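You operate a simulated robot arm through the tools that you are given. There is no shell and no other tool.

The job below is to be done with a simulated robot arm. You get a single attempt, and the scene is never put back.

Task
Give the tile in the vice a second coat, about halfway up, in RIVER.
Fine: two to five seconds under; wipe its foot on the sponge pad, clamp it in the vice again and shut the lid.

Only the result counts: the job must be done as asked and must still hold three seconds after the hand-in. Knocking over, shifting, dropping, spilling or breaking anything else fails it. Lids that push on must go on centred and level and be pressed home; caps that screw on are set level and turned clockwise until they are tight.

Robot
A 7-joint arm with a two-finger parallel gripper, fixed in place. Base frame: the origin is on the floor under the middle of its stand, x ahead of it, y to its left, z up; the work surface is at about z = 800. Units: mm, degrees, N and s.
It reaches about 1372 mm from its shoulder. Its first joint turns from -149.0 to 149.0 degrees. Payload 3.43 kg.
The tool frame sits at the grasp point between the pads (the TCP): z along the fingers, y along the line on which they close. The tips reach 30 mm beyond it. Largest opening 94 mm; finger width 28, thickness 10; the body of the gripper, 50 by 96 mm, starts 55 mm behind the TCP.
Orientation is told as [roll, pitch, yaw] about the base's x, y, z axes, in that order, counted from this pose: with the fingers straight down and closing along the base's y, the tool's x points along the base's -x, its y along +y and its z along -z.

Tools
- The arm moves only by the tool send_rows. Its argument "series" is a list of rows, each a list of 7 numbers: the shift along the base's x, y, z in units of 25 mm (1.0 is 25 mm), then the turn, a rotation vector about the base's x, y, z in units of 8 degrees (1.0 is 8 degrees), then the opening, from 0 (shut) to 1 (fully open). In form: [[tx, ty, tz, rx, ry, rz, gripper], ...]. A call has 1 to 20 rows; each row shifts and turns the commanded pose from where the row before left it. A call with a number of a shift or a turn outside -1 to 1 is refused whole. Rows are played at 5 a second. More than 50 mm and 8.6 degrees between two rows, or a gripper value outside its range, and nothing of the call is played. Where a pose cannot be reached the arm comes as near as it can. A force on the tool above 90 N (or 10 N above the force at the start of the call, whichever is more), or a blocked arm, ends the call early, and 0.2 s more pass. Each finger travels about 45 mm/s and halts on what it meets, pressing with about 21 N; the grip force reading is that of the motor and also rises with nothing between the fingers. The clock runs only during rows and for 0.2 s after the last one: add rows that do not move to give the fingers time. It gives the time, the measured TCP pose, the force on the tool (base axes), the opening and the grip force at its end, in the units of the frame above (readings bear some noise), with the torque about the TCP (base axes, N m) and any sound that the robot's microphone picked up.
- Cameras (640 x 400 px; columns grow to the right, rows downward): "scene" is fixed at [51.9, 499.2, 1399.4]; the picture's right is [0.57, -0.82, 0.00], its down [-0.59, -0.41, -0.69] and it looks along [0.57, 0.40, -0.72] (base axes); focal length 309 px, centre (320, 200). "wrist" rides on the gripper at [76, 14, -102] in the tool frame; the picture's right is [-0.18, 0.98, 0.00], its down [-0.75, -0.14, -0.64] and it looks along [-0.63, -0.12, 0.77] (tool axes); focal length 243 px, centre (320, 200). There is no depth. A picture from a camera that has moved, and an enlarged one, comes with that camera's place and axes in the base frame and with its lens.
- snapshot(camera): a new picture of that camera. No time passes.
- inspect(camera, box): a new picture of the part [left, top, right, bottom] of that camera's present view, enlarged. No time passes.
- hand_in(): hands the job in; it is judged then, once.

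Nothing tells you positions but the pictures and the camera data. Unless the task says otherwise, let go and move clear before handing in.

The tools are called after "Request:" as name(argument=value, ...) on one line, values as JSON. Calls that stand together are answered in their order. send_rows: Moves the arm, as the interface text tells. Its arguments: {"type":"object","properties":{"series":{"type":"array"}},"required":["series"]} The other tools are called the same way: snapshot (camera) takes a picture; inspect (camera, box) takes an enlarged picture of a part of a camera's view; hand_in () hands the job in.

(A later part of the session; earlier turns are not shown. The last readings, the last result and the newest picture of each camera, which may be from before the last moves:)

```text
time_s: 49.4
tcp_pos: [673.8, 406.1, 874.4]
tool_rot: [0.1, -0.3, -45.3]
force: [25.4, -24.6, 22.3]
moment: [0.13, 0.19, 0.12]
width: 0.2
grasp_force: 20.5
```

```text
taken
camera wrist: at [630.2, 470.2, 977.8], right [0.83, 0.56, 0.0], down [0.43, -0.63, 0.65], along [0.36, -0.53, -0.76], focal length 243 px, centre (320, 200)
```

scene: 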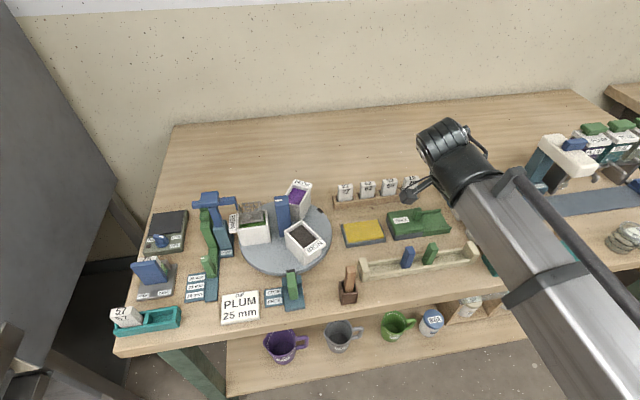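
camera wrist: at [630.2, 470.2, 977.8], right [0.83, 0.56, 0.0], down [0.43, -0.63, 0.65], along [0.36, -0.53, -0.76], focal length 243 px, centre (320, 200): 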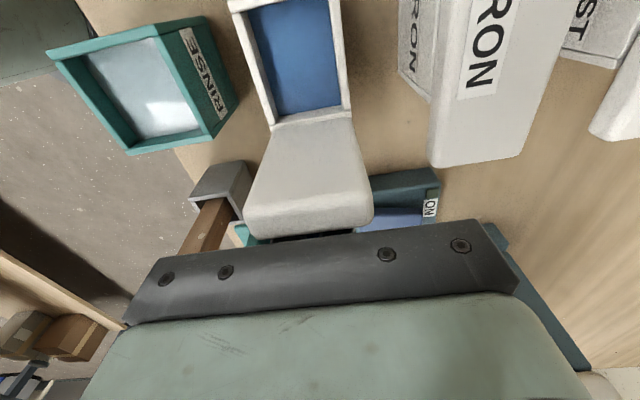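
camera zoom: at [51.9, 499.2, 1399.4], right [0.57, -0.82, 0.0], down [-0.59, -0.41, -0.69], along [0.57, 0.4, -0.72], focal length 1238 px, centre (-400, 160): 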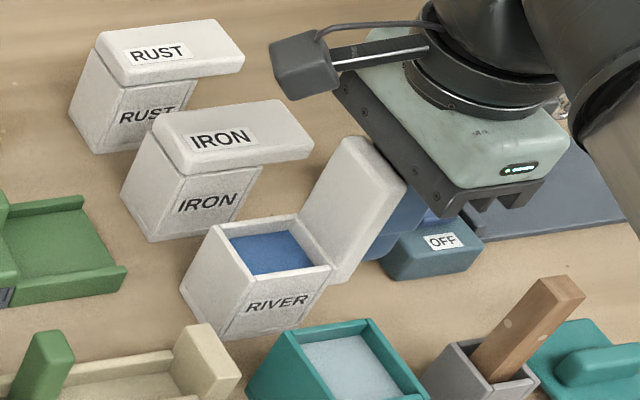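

Request:
send_rows(series=[[0.12, -0.12, 0.1, 0, 0, 0, 0], [0.3, -0.3, 0.4, 0, 0, 0, 0], [0, 0, 0.6, 0, 0, 0, 0], [0, 0, 0.9, 0, 0, 0, 0], [0, 0, 0.9, 0, 0, 0, 0], [0, 0, 0, 0, 0, 0, 0]])

Request:
inspect(camera="scene", box=[440, 160, 560, 260])

Request:
snapshot(camera="wrist")

```text
time_s: 50.8
tcp_pos: [681.9, 397.1, 948.1]
tool_rot: [0.1, 0.3, -45.1]
force: [0.4, -0.4, 0.2]
moment: [0.0, 0.01, 0.0]
width: 0.0
grasp_force: 21.1
```

```text
4.00 times, centred on (500, 210) of scene
camera zoom: at [51.9, 499.2, 1399.4], right [0.57, -0.82, 0.0], down [-0.59, -0.41, -0.69], along [0.57, 0.4, -0.72], focal length 1238 px, centre (-400, 160)
```

zoom: 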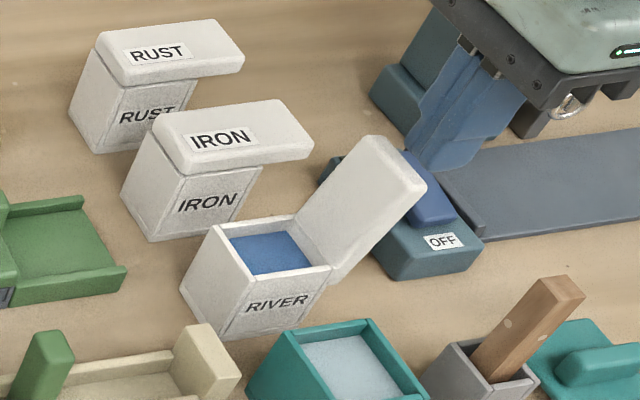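

```text
taken
camera wrist: at [639.3, 462.2, 1051.0], right [0.83, 0.56, 0.0], down [0.43, -0.63, 0.64], along [0.36, -0.53, -0.77], focal length 243 px, centre (320, 200)
```

wrist: 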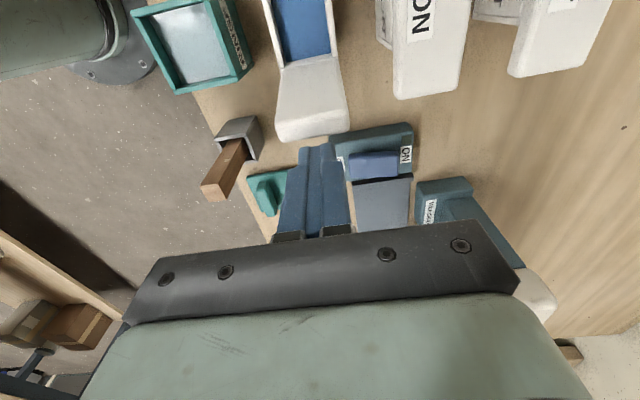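

The lid now rests open by itself, leaning back past vertical. I'll measure the pot mouth and glaze level.

Request:
inspect(camera="scene", box=[480, 205, 530, 250])

Request:
send_rows(series=[[-0.5, 0.5, 0.6, 0, 0, 0, 0], [-0.5, 0.5, 0.6, 0, 0, 0, 0], [-0.5, 0.5, 0.6, 0, 0, 0, 0], [-0.5, 0.5, 0.6, 0, 0, 0, 0.3], [0, 0, 0, 0, 0, 0, 0.4]])

Request:
snapshot(camera="wrist")

Request:
inspect(camera="wrist", box=[260, 20, 380, 180])

```text
8.89 times, centred on (505, 228) of scene
camera zoom: at [51.9, 499.2, 1399.4], right [0.57, -0.82, 0.0], down [-0.59, -0.41, -0.69], along [0.57, 0.4, -0.72], focal length 2750 px, centre (-1324, -44)
```

zoom: 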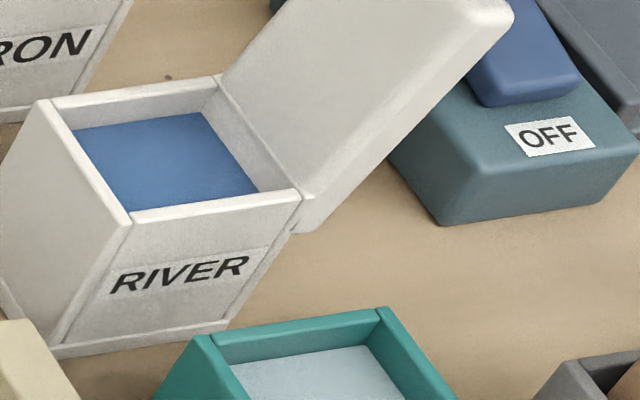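

```text
time_s: 52.0
tcp_pos: [633.8, 449.2, 1007.4]
tool_rot: [0.1, 0.2, -45.0]
force: [0.5, -0.2, 0.0]
moment: [0.03, -0.02, 0.05]
width: 37.6
grasp_force: 0.1
```

```text
taken
camera wrist: at [590.2, 514.5, 1110.8], right [0.83, 0.56, 0.0], down [0.43, -0.63, 0.64], along [0.36, -0.53, -0.77], focal length 243 px, centre (320, 200)
```

wrist: 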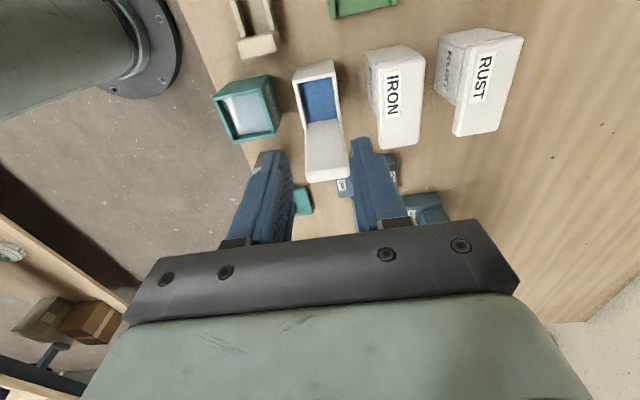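

```text
2.50 times, centred on (320, 100) of wrist
camera zoom: at [590.2, 514.5, 1110.8], right [0.83, 0.56, 0.0], down [0.43, -0.63, 0.64], along [0.36, -0.53, -0.77], focal length 606 px, centre (320, 450)
```

zoom: 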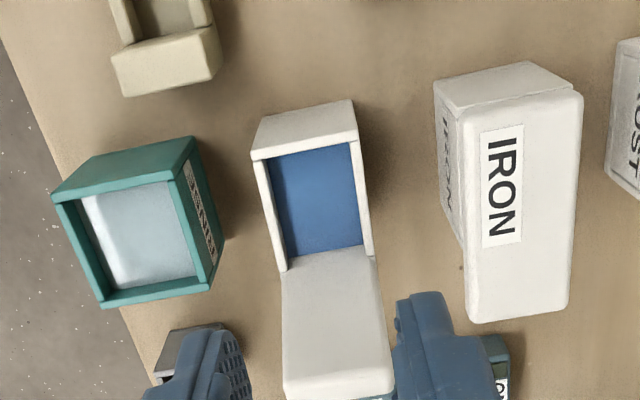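

Request:
inspect(camera="wrist", box=[285, 50, 355, 135])

```text
4.71 times, centred on (320, 92) of wrist
camera zoom: at [590.2, 514.5, 1110.8], right [0.83, 0.56, 0.0], down [0.43, -0.63, 0.64], along [0.36, -0.53, -0.77], focal length 1142 px, centre (320, 706)
```

zoom: 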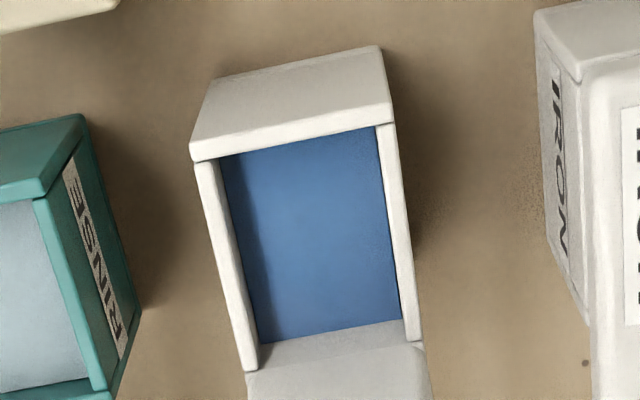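

The pot mouth is about 45 × 32 mm, centred near e1 134.5, e2 765 with the rim at z≈864 and the glaze at z≈849. Before leaving I'll check the mixer head again.

Request:
inspect(camera="scene", box=[490, 110, 640, 280])

Request:
inspect(camera="scene", box=[320, 160, 420, 240])

```text
2.35 times, centred on (565, 195) of scene
camera zoom: at [51.9, 499.2, 1399.4], right [0.57, -0.82, 0.0], down [-0.59, -0.41, -0.69], along [0.57, 0.4, -0.72], focal length 728 px, centre (-256, 212)
```

zoom: 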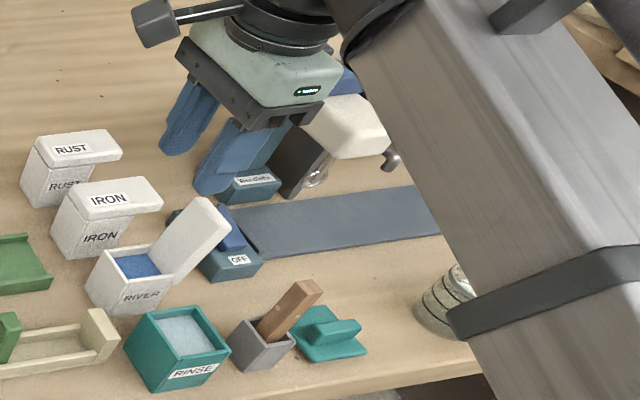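

```text
5.00 times, centred on (370, 200) of scene
camera zoom: at [51.9, 499.2, 1399.4], right [0.57, -0.82, 0.0], down [-0.59, -0.41, -0.69], along [0.57, 0.4, -0.72], focal length 1547 px, centre (70, 200)
```

zoom: 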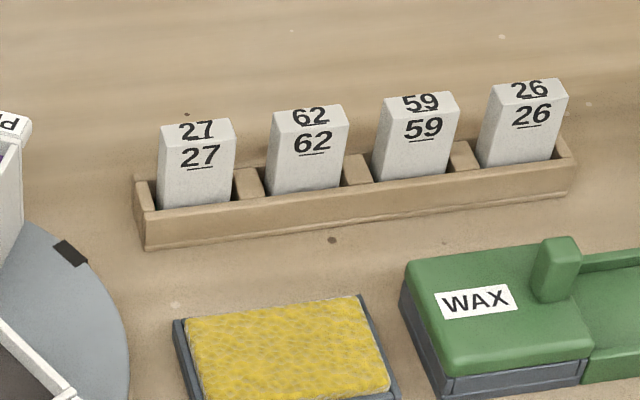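

Next I'll travel high to the vice, turning so the fingers close along the plate's width, and look down on it.

Request:
send_rows(series=[[0, 0, 0.95, 0, 0, 0.9375, 0.6], [0, 0, 0.95, 0, 0, 0.9375, 0.8], [0, 0, 0.95, 0, 0, 0.9375, 0.8], [0, 0, 0.95, 0, 0, 0.9375, 0.8], [-0.98, 0.99, 0, 0, 0, 0.9375, 0.8], [-0.98, 0.99, 0, 0, 0, 0.9375, 0.8], [-0.98, 0.99, 0, 0, 0, 0.9375, 0.8], [-0.98, 0.99, 0, 0, 0, 0.9375, 0.8], [-0.98, 0.99, 0, 0, 0, 0.9375, 0.8], [-0.98, 0.99, 0, 0, 0, 0.9375, 0.8], [-0.98, 0.99, 0, 0, 0, 0.9375, 0.8], [-0.98, 0.99, 0, 0, 0, 0.9375, 0.8], [-0.98, 0.99, 0, 0, 0, 0, 0.8], [-0.98, 0.99, 0, 0, 0, 0, 0.8], [-0.98, 0.99, 0, 0, 0, 0, 0.8], [-0.98, 0.99, 0, 0, 0, 0, 0.8], [-0.98, 0.99, 0, 0, 0, 0, 0.8], [-0.98, 0.99, 0, 0, 0, 0, 0.8], [-0.98, 0.99, 0, 0, 0, 0, 0.8], [-0.98, 0.99, 0, 0, 0, 0, 0.8]])

Request:
send_rows(series=[[-0.98, 0.99, 0, 0, 0, 0, 0.8], [-0.98, 0.99, 0, 0, 0, 0, 0.8], [-0.98, 0.99, 0, 0, 0, 0, 0.8], [-0.98, 0.9, 0, 0, 0, 0, 0.8], [-0.7, 0.7, 0, 0, 0, 0, 0.8], [0, 0, 0, 0, 0, 0, 0.8]])

Request:
snapshot(camera="scene")

Request:
snapshot(camera="wrist")

Request:
inspect(camera="scene", box=[490, 110, 640, 280])

Request:
inspect(camera="scene", box=[535, 115, 615, 195])

```text
time_s: 56.2
tcp_pos: [242.0, 847.5, 1103.8]
tool_rot: [0.0, 0.1, 44.9]
force: [-0.1, -0.7, -0.7]
moment: [0.02, -0.05, -0.01]
width: 74.9
grasp_force: 0.0
```

```text
time_s: 57.6
tcp_pos: [121.9, 961.0, 1103.0]
tool_rot: [0.0, 0.1, 45.0]
force: [-0.7, 0.3, -0.2]
moment: [0.01, -0.01, 0.01]
width: 75.0
grasp_force: 0.0
```

```text
taken
```

scene: 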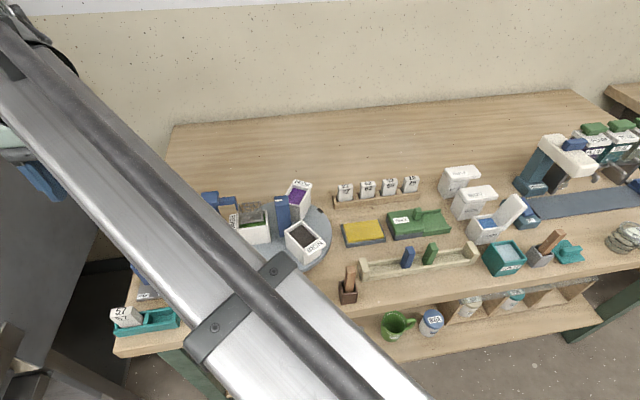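

```text
taken
camera wrist: at [59.2, 917.2, 1205.0], right [-0.56, 0.83, 0.0], down [0.63, 0.43, 0.64], along [0.53, 0.36, -0.77], focal length 243 px, centre (320, 200)
```

wrist: 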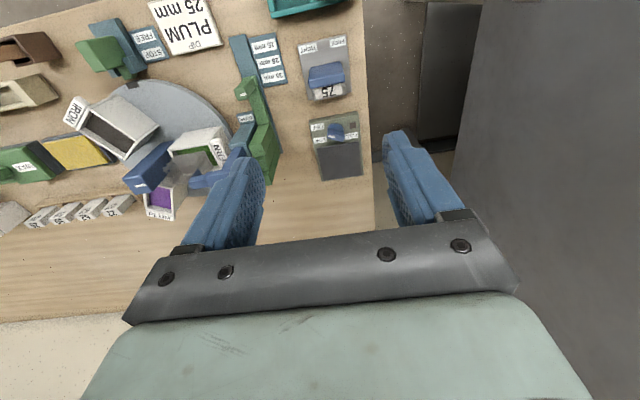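

```text
2.35 times, centred on (565, 195) of scene
camera zoom: at [51.9, 499.2, 1399.4], right [0.57, -0.82, 0.0], down [-0.59, -0.41, -0.69], along [0.57, 0.4, -0.72], focal length 728 px, centre (-256, 212)
```

zoom: 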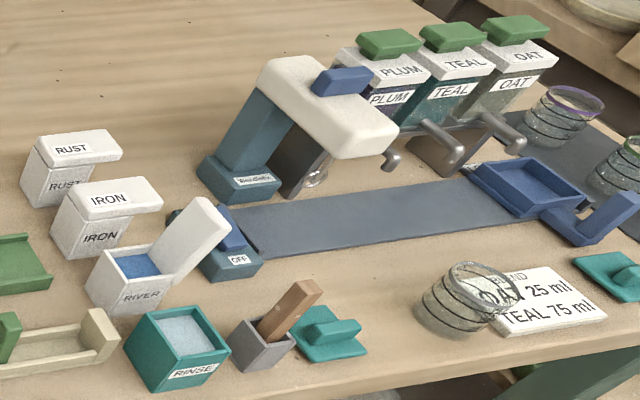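

```text
5.00 times, centred on (575, 155) of scene
camera zoom: at [51.9, 499.2, 1399.4], right [0.57, -0.82, 0.0], down [-0.59, -0.41, -0.69], along [0.57, 0.4, -0.72], focal length 1547 px, centre (-955, 425)
```

zoom: 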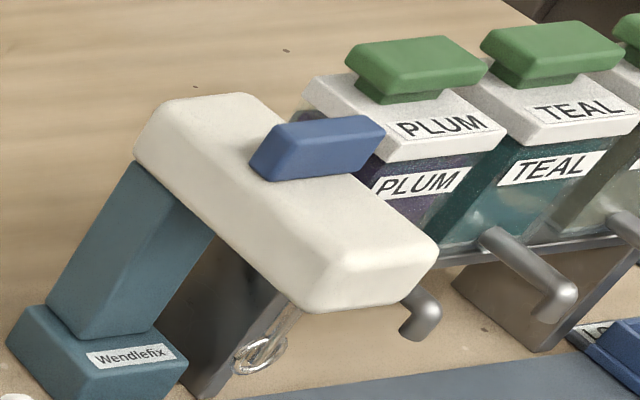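

The mixer head now sits level and steady, but seems a few degrees lower than it was before my touch; I'll come back to restore it. First the vice: I'm above it now and will zoom in to measure the plate and tile.

Request:
inspect(camera="wrist", box=[290, 30, 370, 110])

```text
5.00 times, centred on (330, 70) of wrist
camera zoom: at [59.2, 917.2, 1205.0], right [-0.56, 0.83, 0.0], down [0.63, 0.43, 0.64], along [0.53, 0.36, -0.77], focal length 1213 px, centre (270, 850)
```

zoom: 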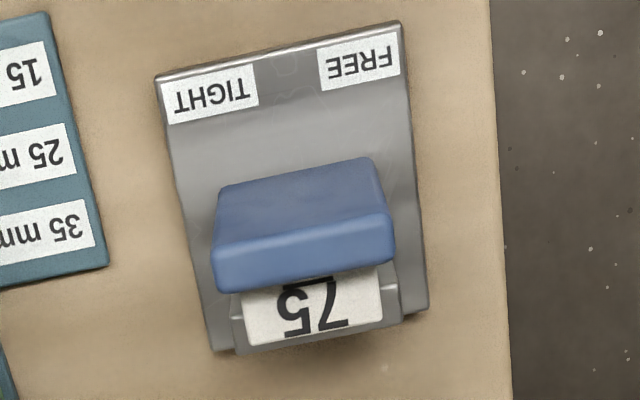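

The plate spans 45 mm, centred at e1≈−600, and the tile is about 37 × 17 mm behind it. I'll descend around the plate in stages.

Request:
send_rows(series=[[-0.105, 0.29, -0.9, 0, 0, 0, 0.75], [0, 0, -0.9, 0, 0, 0, 0.75], [0, 0, -0.9, 0, 0, 0, 0.75], [0, 0, -0.9, 0, 0, 0, 0.75], [0, 0, -0.9, 0, 0, 0, 0.75], [0, 0, -0.9, 0, 0, 0, 0.75], [0, 0, -0.9, 0, 0, 0, 0.75], [0, 0, -0.6, 0, 0, 0, 0.75], [0, 0, 0, 0, 0, 0, 0.75]])

Request:
snapshot(camera="wrist")

Request:
inspect(camera="wrist", box=[240, 90, 420, 220])

```text
time_s: 59.6
tcp_pos: [123.0, 967.0, 929.6]
tool_rot: [0.0, 0.1, 44.9]
force: [0.2, -0.2, -0.6]
moment: [-0.01, -0.01, -0.02]
width: 70.4
grasp_force: 0.1
```

```text
taken
camera wrist: at [59.5, 923.5, 1032.6], right [-0.56, 0.83, 0.0], down [0.63, 0.43, 0.64], along [0.53, 0.36, -0.77], focal length 243 px, centre (320, 200)
```

wrist: 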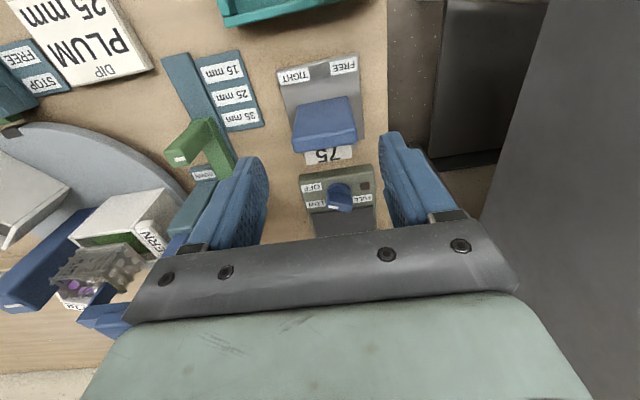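

```text
3.08 times, centred on (330, 155) of wrist
camera zoom: at [59.5, 923.5, 1032.6], right [-0.56, 0.83, 0.0], down [0.63, 0.43, 0.64], along [0.53, 0.36, -0.77], focal length 746 px, centre (289, 338)
```

zoom: 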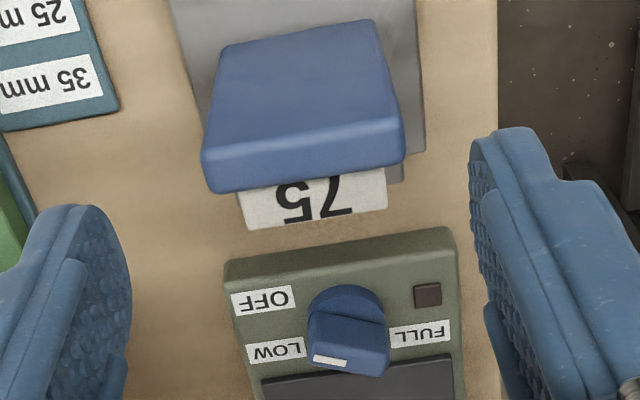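

Request:
send_rows(series=[[-0.11, 0.057, -0.6, 0, 0, 0, 0.75], [0, 0, -0.7, 0, 0, 0, 0.75], [0, 0, -0.7, 0, 0, 0, 0.75], [0, 0, -0.7, 0, 0, 0, 0.75], [0, 0, 0, 0, 0, 0, 0.75]])

Request:
inspect(camera="wrist", box=[220, 100, 440, 250])

```text
time_s: 60.8
tcp_pos: [117.7, 968.3, 861.5]
tool_rot: [0.1, 0.1, 44.9]
force: [0.5, 0.3, 0.3]
moment: [0.02, 0.03, 0.02]
width: 70.4
grasp_force: 0.1
```

```text
2.67 times, centred on (330, 175) of wrist
camera zoom: at [54.0, 924.7, 964.6], right [-0.56, 0.83, 0.0], down [0.63, 0.43, 0.64], along [0.53, 0.36, -0.77], focal length 647 px, centre (293, 267)
```

zoom: 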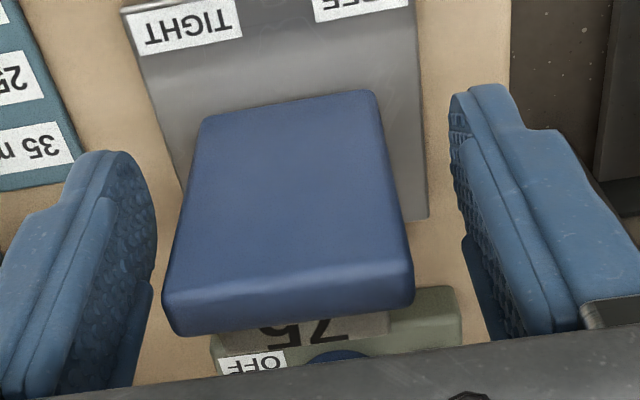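

Request:
send_rows(series=[[0, 0, 0, 0, 0, 0, 0.55], [0, 0, 0, 0, 0, 0, 0.45], [0, 0, 0, 0, 0, 0, 0.3], [0, 0, 0, 0, 0, 0, 0.2]])

Request:
inspect(camera="wrist", box=[220, 100, 440, 250])

```text
time_s: 61.8
tcp_pos: [119.2, 966.6, 863.7]
tool_rot: [-0.1, 0.2, 44.9]
force: [9.6, -11.9, -3.2]
moment: [0.58, 0.57, 0.16]
width: 45.7
grasp_force: 44.5
```

```text
2.67 times, centred on (330, 175) of wrist
camera zoom: at [55.0, 924.0, 964.6], right [-0.56, 0.83, 0.0], down [0.63, 0.43, 0.64], along [0.53, 0.36, -0.77], focal length 647 px, centre (293, 267)
```

zoom: 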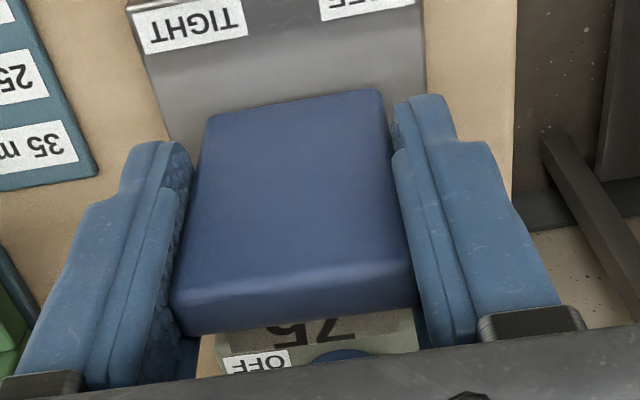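

The plate is held firmly (45.7 mm). I'll first test a gentle pull toward the front, away from the tile.

Request:
send_rows(series=[[-0.07, -0.07, 0, 0, 0, 0, 0.2], [0, 0, 0, 0, 0, 0, 0.2]])

Request:
inspect(camera="wrist", box=[220, 100, 440, 250])

```text
time_s: 62.4
tcp_pos: [116.2, 965.4, 862.0]
tool_rot: [0.0, 0.2, 44.9]
force: [12.5, -11.7, -5.0]
moment: [0.28, 0.54, 0.19]
width: 45.6
grasp_force: 45.0
```

```text
2.67 times, centred on (330, 175) of wrist
camera zoom: at [53.4, 922.3, 964.6], right [-0.56, 0.83, 0.0], down [0.63, 0.43, 0.64], along [0.53, 0.36, -0.77], focal length 647 px, centre (293, 267)
```

zoom: 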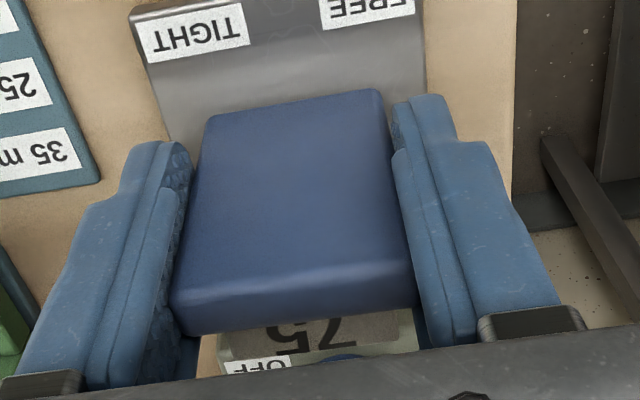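

The plate moves freely with the pull: it is a sliding jaw that opens toward the front. I'll continue pulling in small steps.

Request:
send_rows(series=[[-0.1, -0.1, 0, 0, 0, 0, 0.2], [-0.1, -0.1, 0, 0, 0, 0, 0.2], [-0.1, -0.1, 0, 0, 0, 0, 0.2], [0, 0, 0, 0, 0, 0, 0.2]])

Request:
inspect(camera="wrist", box=[220, 100, 440, 250])

```text
time_s: 63.4
tcp_pos: [113.7, 963.1, 862.2]
tool_rot: [0.1, -0.3, 44.7]
force: [40.7, 18.4, -1.0]
moment: [0.63, 1.23, 0.5]
width: 45.7
grasp_force: 45.0
```

```text
2.67 times, centred on (330, 175) of wrist
camera zoom: at [49.5, 918.5, 964.0], right [-0.56, 0.83, 0.0], down [0.63, 0.43, 0.65], along [0.53, 0.36, -0.76], focal length 647 px, centre (293, 267)
```

zoom: 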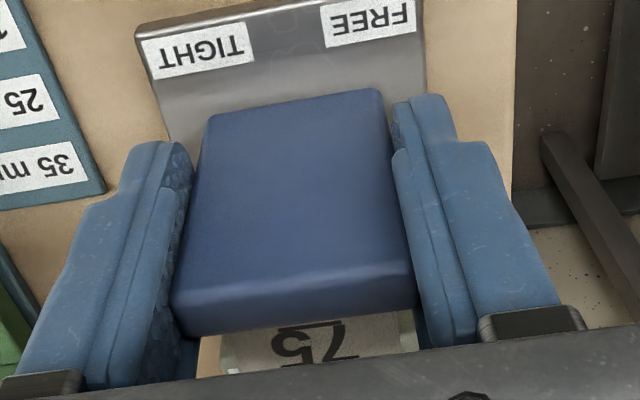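

The jaw reached its stop after about 6.5 mm, so the tile should be free. I'll relax the pull, open the fingers and look.

Request:
send_rows(series=[[0.08, 0.08, 0, 0, 0, 0, 0.2], [0, 0, 0, 0, 0, 0, 0.65], [0, 0, 0, 0, 0, 0, 0.75], [0, 0, 0, 0, 0, 0, 0.75]])

Request:
send_rows(series=[[0, 0, 0.7, 0, 0, 0, 0.75], [0, 0, 0.7, 0, 0, 0, 0.75], [0, 0, 0.7, 0, 0, 0, 0.75], [0, 0, 0.7, 0, 0, 0, 0.75], [0, 0, 0, 0, 0, 0, 0.75]])

Request:
snapshot(camera="wrist")

Request:
inspect(camera="wrist", box=[270, 50, 390, 180])

```text
time_s: 64.4
tcp_pos: [111.9, 961.1, 861.2]
tool_rot: [0.0, 0.3, 44.8]
force: [0.0, 0.1, 0.8]
moment: [0.02, 0.0, 0.0]
width: 70.5
grasp_force: 0.1
```

```text
time_s: 65.6
tcp_pos: [110.7, 962.8, 933.7]
tool_rot: [0.0, 0.1, 44.9]
force: [-0.4, -0.3, -0.3]
moment: [-0.02, 0.0, -0.01]
width: 70.7
grasp_force: 0.0
```

```text
taken
camera wrist: at [47.6, 918.2, 1035.7], right [-0.56, 0.83, 0.0], down [0.63, 0.43, 0.64], along [0.53, 0.36, -0.77], focal length 243 px, centre (320, 200)
```

wrist: 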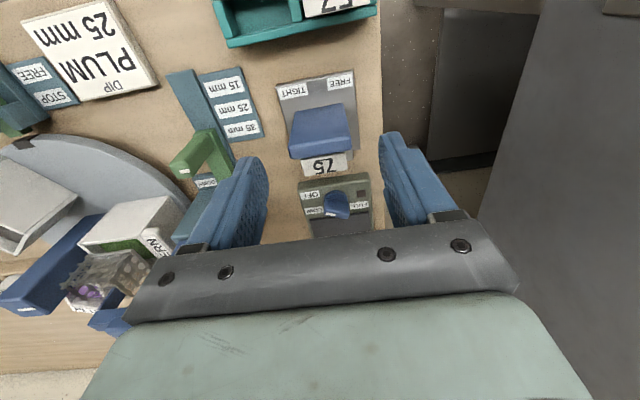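

```text
3.08 times, centred on (330, 115) of wrist
camera zoom: at [47.6, 918.2, 1035.7], right [-0.56, 0.83, 0.0], down [0.63, 0.43, 0.64], along [0.53, 0.36, -0.77], focal length 746 px, centre (289, 462)
```

zoom: 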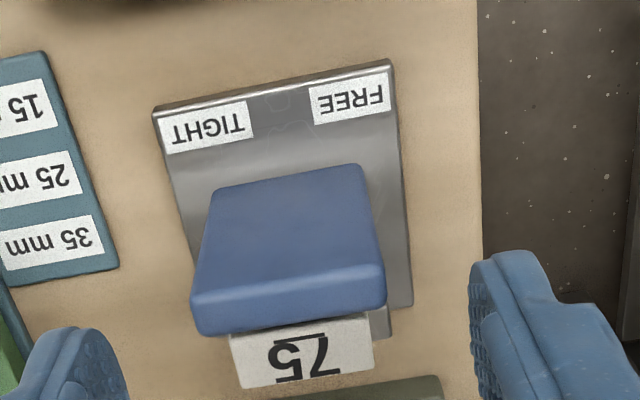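

The jaw now stands 6 mm forward and the tile hasn't moved: it is about 36 × 16 × 60 mm, centred at e1≈−600, e2≈786, with its top at z≈866. I'll line up to grip it by its narrow ends from above.

Request:
send_rows(series=[[0.43, 0.36, 0, 0, 0, 0, 0.6], [0.44, 0.35, 0, 0, 0, 0, 0.58], [0, 0, -0.4, 0, 0, 0, 0.58], [0, 0, 0, 0, 0, 0, 0.58]])

Request:
snapshot(camera="wrist")

Request:
inspect(camera="wrist", box=[240, 80, 400, 210])

```text
time_s: 66.6
tcp_pos: [133.3, 979.9, 922.6]
tool_rot: [-0.1, 0.1, 44.8]
force: [-0.2, -0.1, -0.3]
moment: [-0.01, 0.0, -0.01]
width: 54.8
grasp_force: 0.1
```

```text
taken
camera wrist: at [69.3, 937.5, 1025.4], right [-0.56, 0.83, 0.0], down [0.63, 0.43, 0.64], along [0.53, 0.36, -0.77], focal length 243 px, centre (320, 200)
```

wrist: 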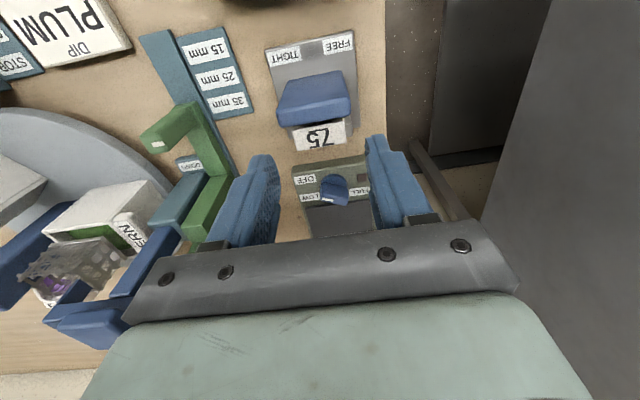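

```text
3.08 times, centred on (320, 145) of wrist
camera zoom: at [69.3, 937.5, 1025.4], right [-0.56, 0.83, 0.0], down [0.63, 0.43, 0.64], along [0.53, 0.36, -0.77], focal length 746 px, centre (320, 369)
```

zoom: 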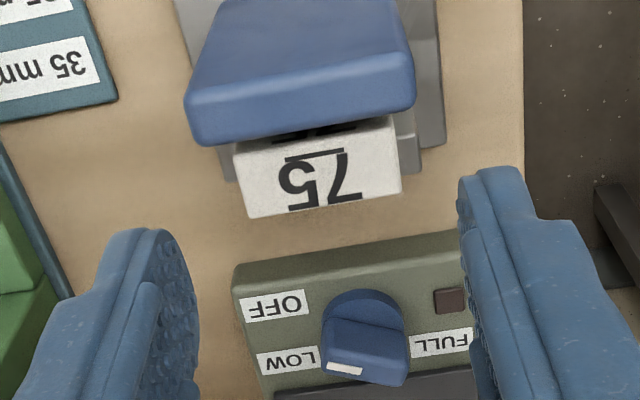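

Request:
send_rows(series=[[-0.034, 0.034, -0.5, 0, 0, 0, 0.58], [0, 0, -0.5, 0, 0, 0, 0.58], [0, 0, -0.3, 0, 0, 0, 0.58], [0, 0, -0.24, 0, 0, 0, 0.58], [0, 0, 0, 0, 0, 0, 0.58]])

Request:
inspect(camera="wrist", box=[240, 80, 400, 220])

Request:
inspect(camera="scene", box=[100, 220, 200, 320])

```text
time_s: 67.8
tcp_pos: [132.7, 980.2, 884.0]
tool_rot: [0.0, 0.0, 44.9]
force: [-0.3, 0.3, 0.1]
moment: [0.02, 0.04, 0.04]
width: 54.6
grasp_force: 0.1
```

```text
2.86 times, centred on (320, 150) of wrist
camera zoom: at [68.9, 936.4, 986.1], right [-0.56, 0.83, 0.0], down [0.63, 0.43, 0.64], along [0.53, 0.36, -0.77], focal length 693 px, centre (320, 343)
```

zoom: 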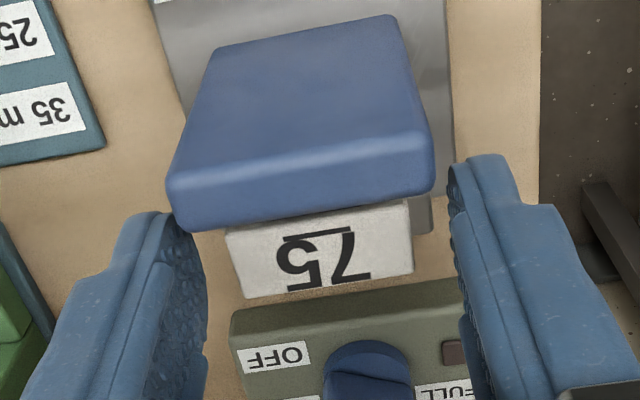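

```text
4.00 times, centred on (150, 270) of scene
camera zoom: at [51.9, 499.2, 1399.4], right [0.57, -0.82, 0.0], down [-0.59, -0.41, -0.69], along [0.57, 0.4, -0.72], focal length 1238 px, centre (1000, -80)
```

zoom: 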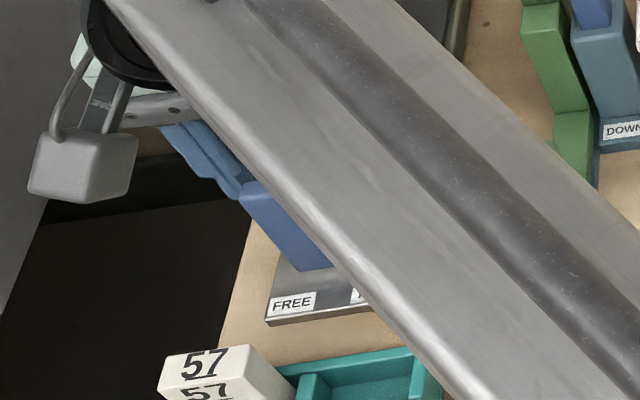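

Request:
send_rows(series=[[0, 0, 0, 0, 0, 0, 0.45], [0, 0, 0, 0, 0, 0, 0.35], [0, 0, 0, 0, 0, 0, 0.25], [0, 0, 0, 0, 0, 0, 0.2], [0, 0, 0, 0, 0, 0, 0.2]])

Request:
inspect(camera="wrist", box=[240, 80, 400, 220])

```text
time_s: 69.0
tcp_pos: [132.8, 979.5, 882.9]
tool_rot: [0.0, 0.1, 44.9]
force: [-0.5, -0.2, 0.1]
moment: [-0.02, 0.02, 0.01]
width: 35.0
grasp_force: 20.8
```

```text
2.86 times, centred on (320, 150) of wrist
camera zoom: at [68.9, 936.4, 986.3], right [-0.56, 0.83, 0.0], down [0.63, 0.43, 0.64], along [0.53, 0.36, -0.77], focal length 693 px, centre (320, 343)
```

zoom: 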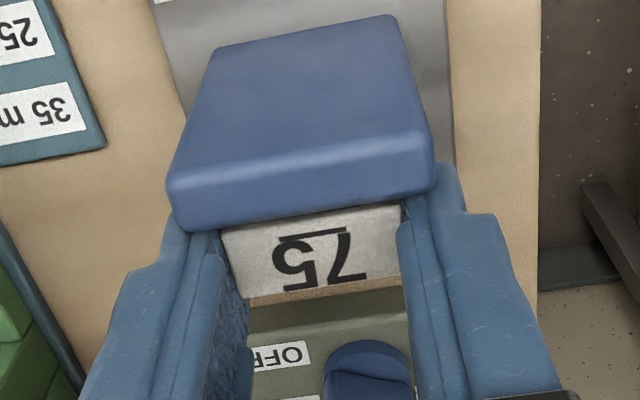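

The tile is gripped (35 mm wide). I'll lift it slowly straight up.

Request:
send_rows(series=[[0, 0, 0.2, 0, 0, 0, 0.2], [0, 0, 0.2, 0, 0, 0, 0.2], [0, 0, 0.4, 0, 0, 0, 0.2], [0, 0, 0, 0, 0, 0, 0.2]])

Request:
inspect(camera="wrist", box=[240, 80, 400, 220])

```text
time_s: 70.0
tcp_pos: [133.7, 979.6, 903.2]
tool_rot: [0.0, 0.2, 44.8]
force: [-0.7, -1.7, -2.2]
moment: [-0.04, 0.04, -0.01]
width: 35.2
grasp_force: 21.3
```

```text
2.86 times, centred on (320, 150) of wrist
camera zoom: at [69.5, 936.4, 1006.7], right [-0.56, 0.83, 0.0], down [0.63, 0.43, 0.64], along [0.53, 0.36, -0.77], focal length 693 px, centre (320, 343)
```

zoom: 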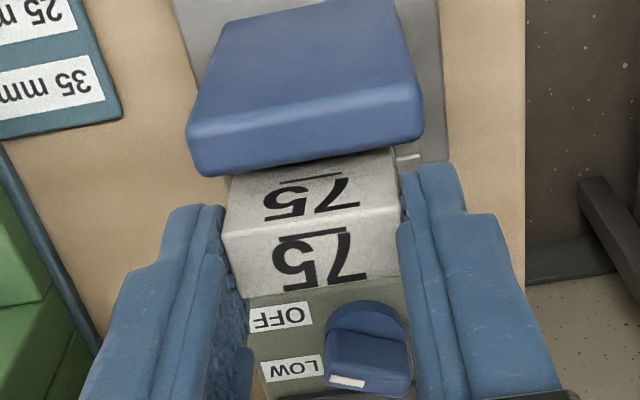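

The tile came out cleanly and sits square in the grip. I'll raise it well above everything and take a look at its present coat.

Request:
send_rows(series=[[0, 0, 0.6, 0, 0, 0, 0.2], [0, 0, 0.8, 0, 0, 0, 0.2], [0, 0, 0.9, 0, 0, 0, 0.2], [0, 0, 0.9, 0, 0, 0, 0.2], [0, 0, 0.9, 0, 0, 0, 0.2], [0, 0, 0.9, 0, 0, 0, 0.2], [0, 0, 0.9, 0, 0, 0, 0.2], [0, 0, 0.9, 0, 0, 0, 0.2], [0, 0, 0.9, 0, 0, 0, 0.2], [0, 0, 0.6, 0, 0, 0, 0.2]])

Request:
send_rows(series=[[0.912, -0.967, 0, 0, 0, 0, 0.2], [0.912, -0.967, 0, 0, 0, 0, 0.2], [0.912, -0.967, 0, 0, 0, 0, 0.2], [0.912, -0.967, 0, 0, 0, 0, 0.2], [0.912, -0.967, 0, 0, 0, 0, 0.2], [0.912, -0.967, 0, 0, 0, 0, 0.2], [0.912, -0.967, 0, 0, 0, 0, 0.2], [0.912, -0.967, 0, 0, 0, 0, 0.2], [0.912, -0.967, 0, 0, 0, 0, 0.2], [0.912, -0.967, 0, 0, 0, 0, 0.2], [0.912, -0.967, 0, 0, 0, 0, 0.2], [0.912, -0.967, 0, 0, 0, 0, 0.2]])

Request:
snapshot(camera="scene")

Request:
snapshot(camera="wrist")

```text
time_s: 72.2
tcp_pos: [134.2, 979.4, 1112.1]
tool_rot: [0.1, 0.1, 44.8]
force: [0.2, 0.0, -0.7]
moment: [-0.02, 0.01, -0.01]
width: 35.3
grasp_force: 20.9
```

```text
time_s: 74.8
tcp_pos: [405.8, 691.3, 1110.3]
tool_rot: [0.0, 0.3, 44.9]
force: [-1.1, -0.5, -0.9]
moment: [-0.03, -0.01, -0.02]
width: 35.4
grasp_force: 20.8
```

```text
taken
```

scene: 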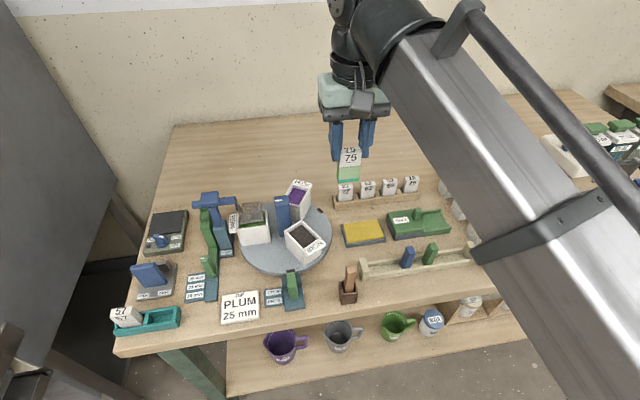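

```text
taken
camera wrist: at [342.0, 647.7, 1213.2], right [-0.56, 0.83, 0.0], down [0.63, 0.43, 0.64], along [0.53, 0.36, -0.77], focal length 243 px, centre (320, 200)
```

wrist: 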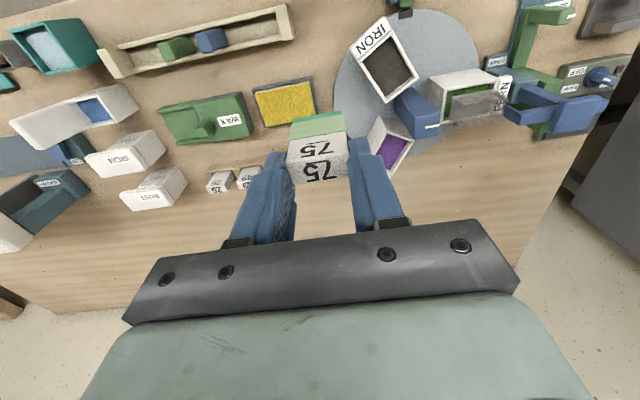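

Request:
inspect(camera="scene", box=[310, 110, 400, 195])

Request:
inspect(camera="wrist", box=[270, 100, 370, 200])

Request:
inspect(camera="wrist", box=[0, 60, 160, 240])

```text
4.71 times, centred on (355, 152) of scene
camera zoom: at [51.9, 499.2, 1399.4], right [0.57, -0.82, 0.0], down [-0.59, -0.41, -0.69], along [0.57, 0.4, -0.72], focal length 1456 px, centre (155, 424)
```

zoom: 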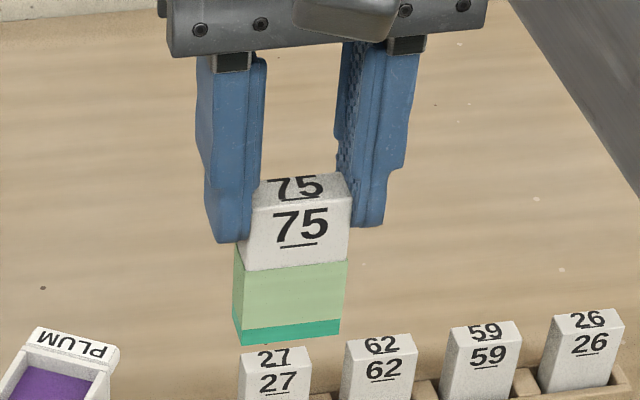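

```text
4.00 times, centred on (320, 150) of wrist
camera zoom: at [342.0, 647.7, 1213.2], right [-0.56, 0.83, 0.0], down [0.63, 0.43, 0.64], along [0.53, 0.36, -0.77], focal length 970 px, centre (320, 400)
```

zoom: 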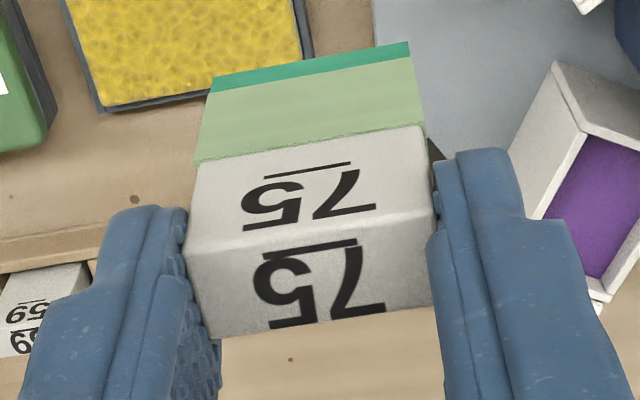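

```text
2.22 times, centred on (80, 150) of wrist
camera zoom: at [342.0, 647.7, 1213.2], right [-0.56, 0.83, 0.0], down [0.63, 0.43, 0.64], along [0.53, 0.36, -0.77], focal length 539 px, centre (853, 311)
```

zoom: 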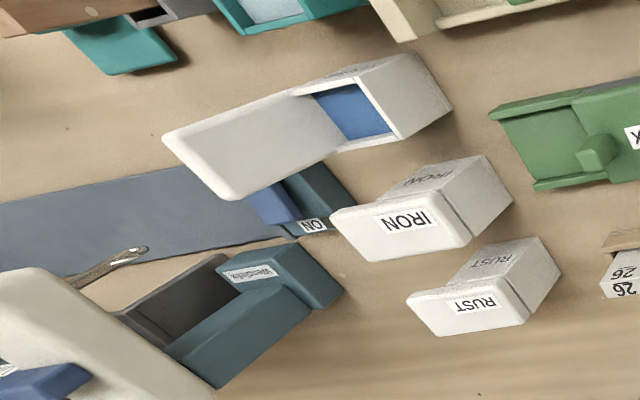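

The tile's first coat reaches about half its height, with a teal band at the foot. The RIVER lid still stands open. I'll go on to above the pot and line up.

Request:
send_rows(series=[[0.917, -0.972, 0, 0, 0, 0, 0.2], [0.917, -0.972, 0, 0, 0, 0, 0.2], [0.917, -0.972, 0, 0, 0, 0, 0.2], [0.917, -0.972, 0, 0, 0, 0, 0.2], [0.917, -0.972, 0, 0, 0, 0, 0.2], [0.917, -0.972, 0, 0, 0, 0, 0.2], [0.917, -0.972, 0, 0, 0, 0, 0.2], [0.917, -0.972, 0, 0, 0, 0, 0.2], [0.917, -0.972, 0, 0, 0, 0, 0.2], [0.917, -0.972, 0, 0, 0, 0, 0.2], [0, 0, -0.9, 0, 0, 0, 0.2], [0, 0, -0.9, 0, 0, 0, 0.2], [0, 0, -0.9, 0, 0, 0, 0.2], [0, 0, -0.9, 0, 0, 0, 0.2], [0, 0, 0, 0, 0, 0, 0.2]])

Request:
snapshot(camera="wrist")

Request:
inspect(camera="wrist", box=[240, 60, 400, 200])

Request:
inspect(camera="scene", box=[440, 130, 560, 250])

```text
time_s: 78.0
tcp_pos: [637.3, 447.6, 1019.1]
tool_rot: [0.0, 0.2, 44.9]
force: [-0.5, 0.3, 0.0]
moment: [0.04, 0.01, -0.01]
width: 35.1
grasp_force: 20.7
```

```text
taken
camera wrist: at [573.9, 404.7, 1122.4], right [-0.56, 0.83, 0.0], down [0.63, 0.43, 0.64], along [0.53, 0.36, -0.77], focal length 243 px, centre (320, 200)
```

wrist: 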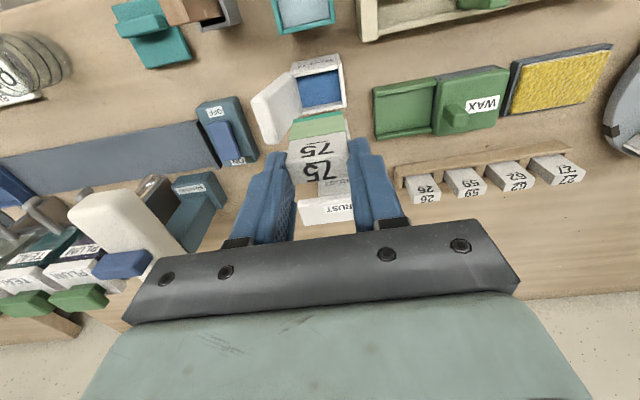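

```text
2.86 times, centred on (320, 130) of wrist
camera zoom: at [573.9, 404.7, 1122.4], right [-0.56, 0.83, 0.0], down [0.63, 0.43, 0.64], along [0.53, 0.36, -0.77], focal length 693 px, centre (320, 400)
```

zoom: 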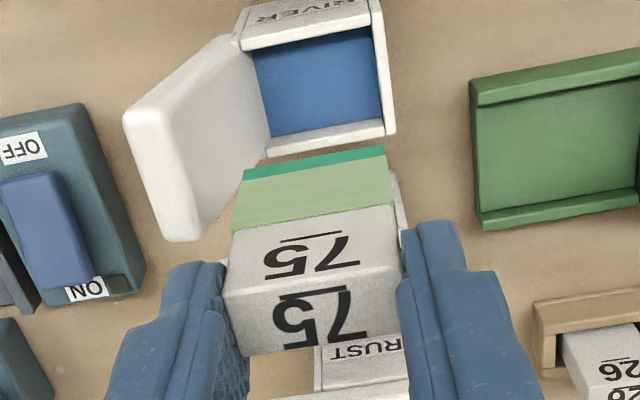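

```text
3.33 times, centred on (500, 190) of scene
camera zoom: at [51.9, 499.2, 1399.4], right [0.57, -0.82, 0.0], down [-0.59, -0.41, -0.69], along [0.57, 0.4, -0.72], focal length 1031 px, centre (-280, 233)
```

zoom: 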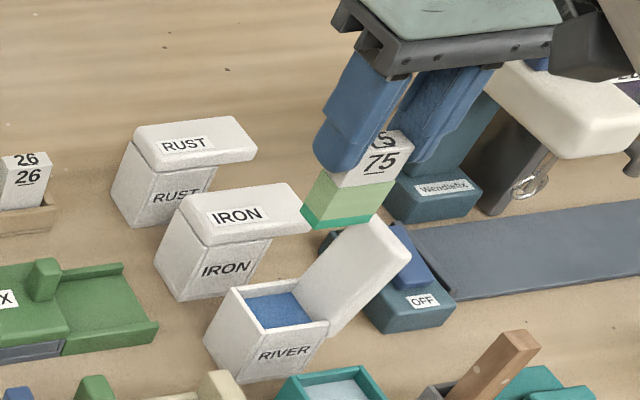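

The tile is right above the open pot. I'll shift it 2 mm to centre it away from the lid, lower it into the mouth but stop just above the glaze, and check.

Request:
send_rows(series=[[-0.1, 0.003, -0.6, 0, 0, 0, 0.2], [0, 0, -0.6, 0, 0, 0, 0.2], [0, 0, -0.6, 0, 0, 0, 0.2], [0, 0, -0.6, 0, 0, 0, 0.2], [0, 0, -0.4, 0, 0, 0, 0.2], [0, 0, 0, 0, 0, 0, 0.2]])

Request:
inspect(camera="wrist", box=[240, 70, 400, 210])

Request:
inspect(camera="scene", box=[450, 170, 550, 250])

```text
time_s: 79.4
tcp_pos: [633.4, 447.9, 950.1]
tool_rot: [0.1, 0.1, 44.7]
force: [-0.8, 0.1, -0.9]
moment: [0.0, 0.0, -0.03]
width: 35.0
grasp_force: 21.2
```

```text
2.86 times, centred on (320, 140) of wrist
camera zoom: at [569.6, 403.9, 1053.5], right [-0.56, 0.83, 0.0], down [0.63, 0.43, 0.64], along [0.53, 0.36, -0.77], focal length 693 px, centre (320, 371)
```

zoom: 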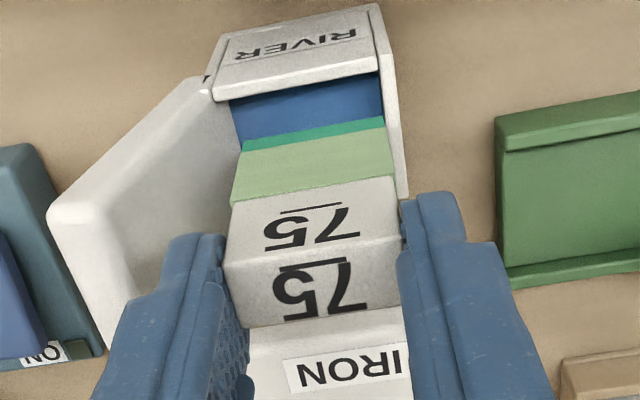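

```text
5.00 times, centred on (500, 210) of scene
camera zoom: at [51.9, 499.2, 1399.4], right [0.57, -0.82, 0.0], down [-0.59, -0.41, -0.69], along [0.57, 0.4, -0.72], focal length 1547 px, centre (-580, 150)
```

zoom: 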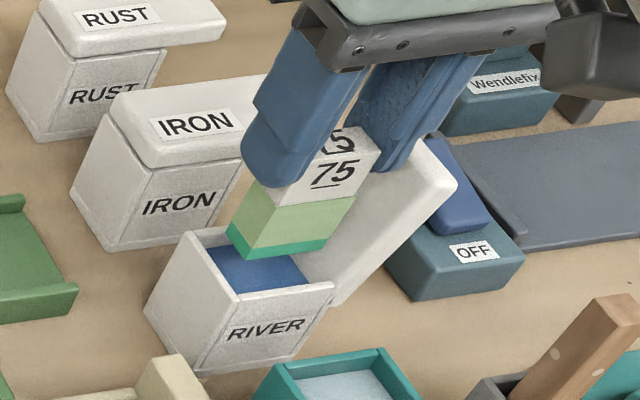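

Request:
inspect(camera="wrist", box=[280, 105, 360, 190])

Request:
inspect(camera="scene", box=[475, 185, 535, 245])

```text
4.71 times, centred on (320, 148) of wrist
camera zoom: at [569.6, 403.9, 1053.5], right [-0.56, 0.83, 0.0], down [0.63, 0.43, 0.64], along [0.53, 0.36, -0.77], focal length 1142 px, centre (320, 447)
```

zoom: 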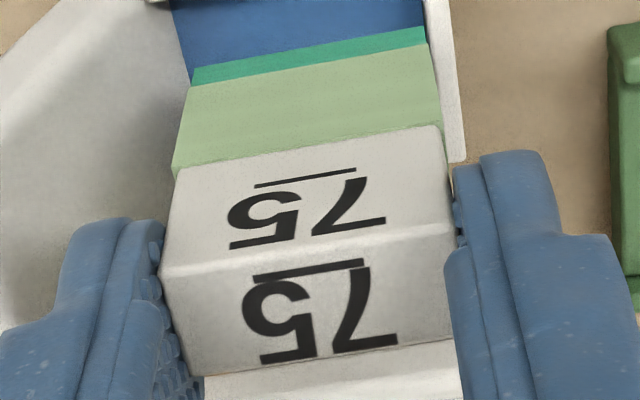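

```text
6.67 times, centred on (505, 215) of scene
camera zoom: at [51.9, 499.2, 1399.4], right [0.57, -0.82, 0.0], down [-0.59, -0.41, -0.69], along [0.57, 0.4, -0.72], focal length 2062 px, centre (-913, 100)
```

zoom: 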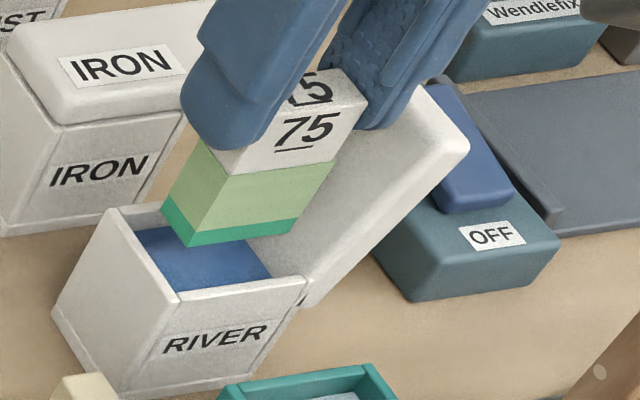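

Measuring both views, the tile bottom is about 68 mm below the TCP, so my fingertips overlap the tile by roughly 20 mm and would hit the pot rim before a half-depth dip. I'll back out and set the tile down on the free bench area at the back to re-grip it higher.

Request:
send_rows(series=[[0, 0, 0.9, 0, 0, 0, 0.2], [0, 0, 0.9, 0, 0, 0, 0.2], [0, 0, 0.9, 0, 0, 0, 0.2], [0, 0, 0.5, 0, 0, 0, 0.2], [0.61, 0.93, 0, 0, 0, 0, 0.2], [0.61, 0.93, 0, 0, 0, 0, 0.2], [0.61, 0.93, 0, 0, 0, 0, 0.2], [0.61, 0.93, 0, 0, 0, 0, 0.2], [0.61, 0.93, 0, 0, 0, 0, 0.2], [0.61, 0.93, 0, 0, 0, 0, 0.2], [0.61, 0.93, 0, 0, 0, 0, 0.2], [0.61, 0.93, 0, 0, 0, 0, 0.2], [0.61, 0.93, 0, 0, 0, 0, 0.2], [0, 0, 0, 0, 0, 0, 0.2]])

Request:
snapshot(camera="scene")

Request:
snapshot(camera="wrist")

```text
time_s: 82.4
tcp_pos: [768.4, 656.6, 1029.0]
tool_rot: [0.0, 0.0, 44.9]
force: [0.1, -0.4, -0.1]
moment: [-0.01, 0.0, 0.01]
width: 35.3
grasp_force: 21.5
```

```text
taken
```

scene: 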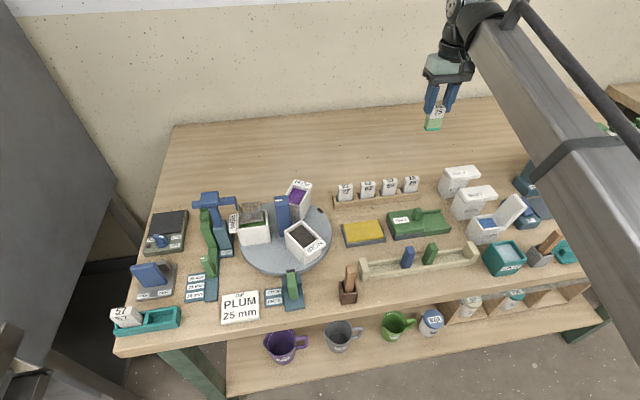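

```text
taken
camera wrist: at [704.7, 613.6, 1132.4], right [-0.56, 0.83, 0.0], down [0.63, 0.43, 0.64], along [0.53, 0.36, -0.77], focal length 243 px, centre (320, 200)
```

wrist: 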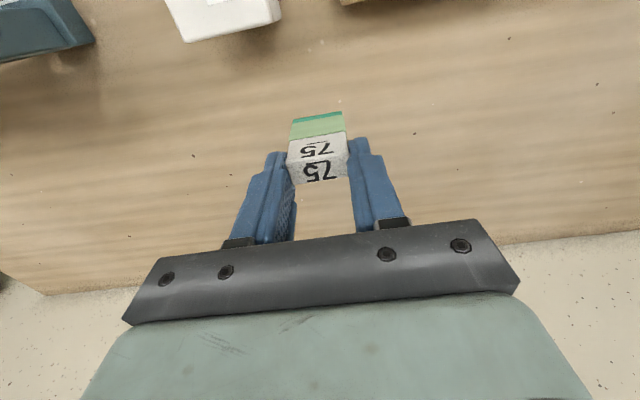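

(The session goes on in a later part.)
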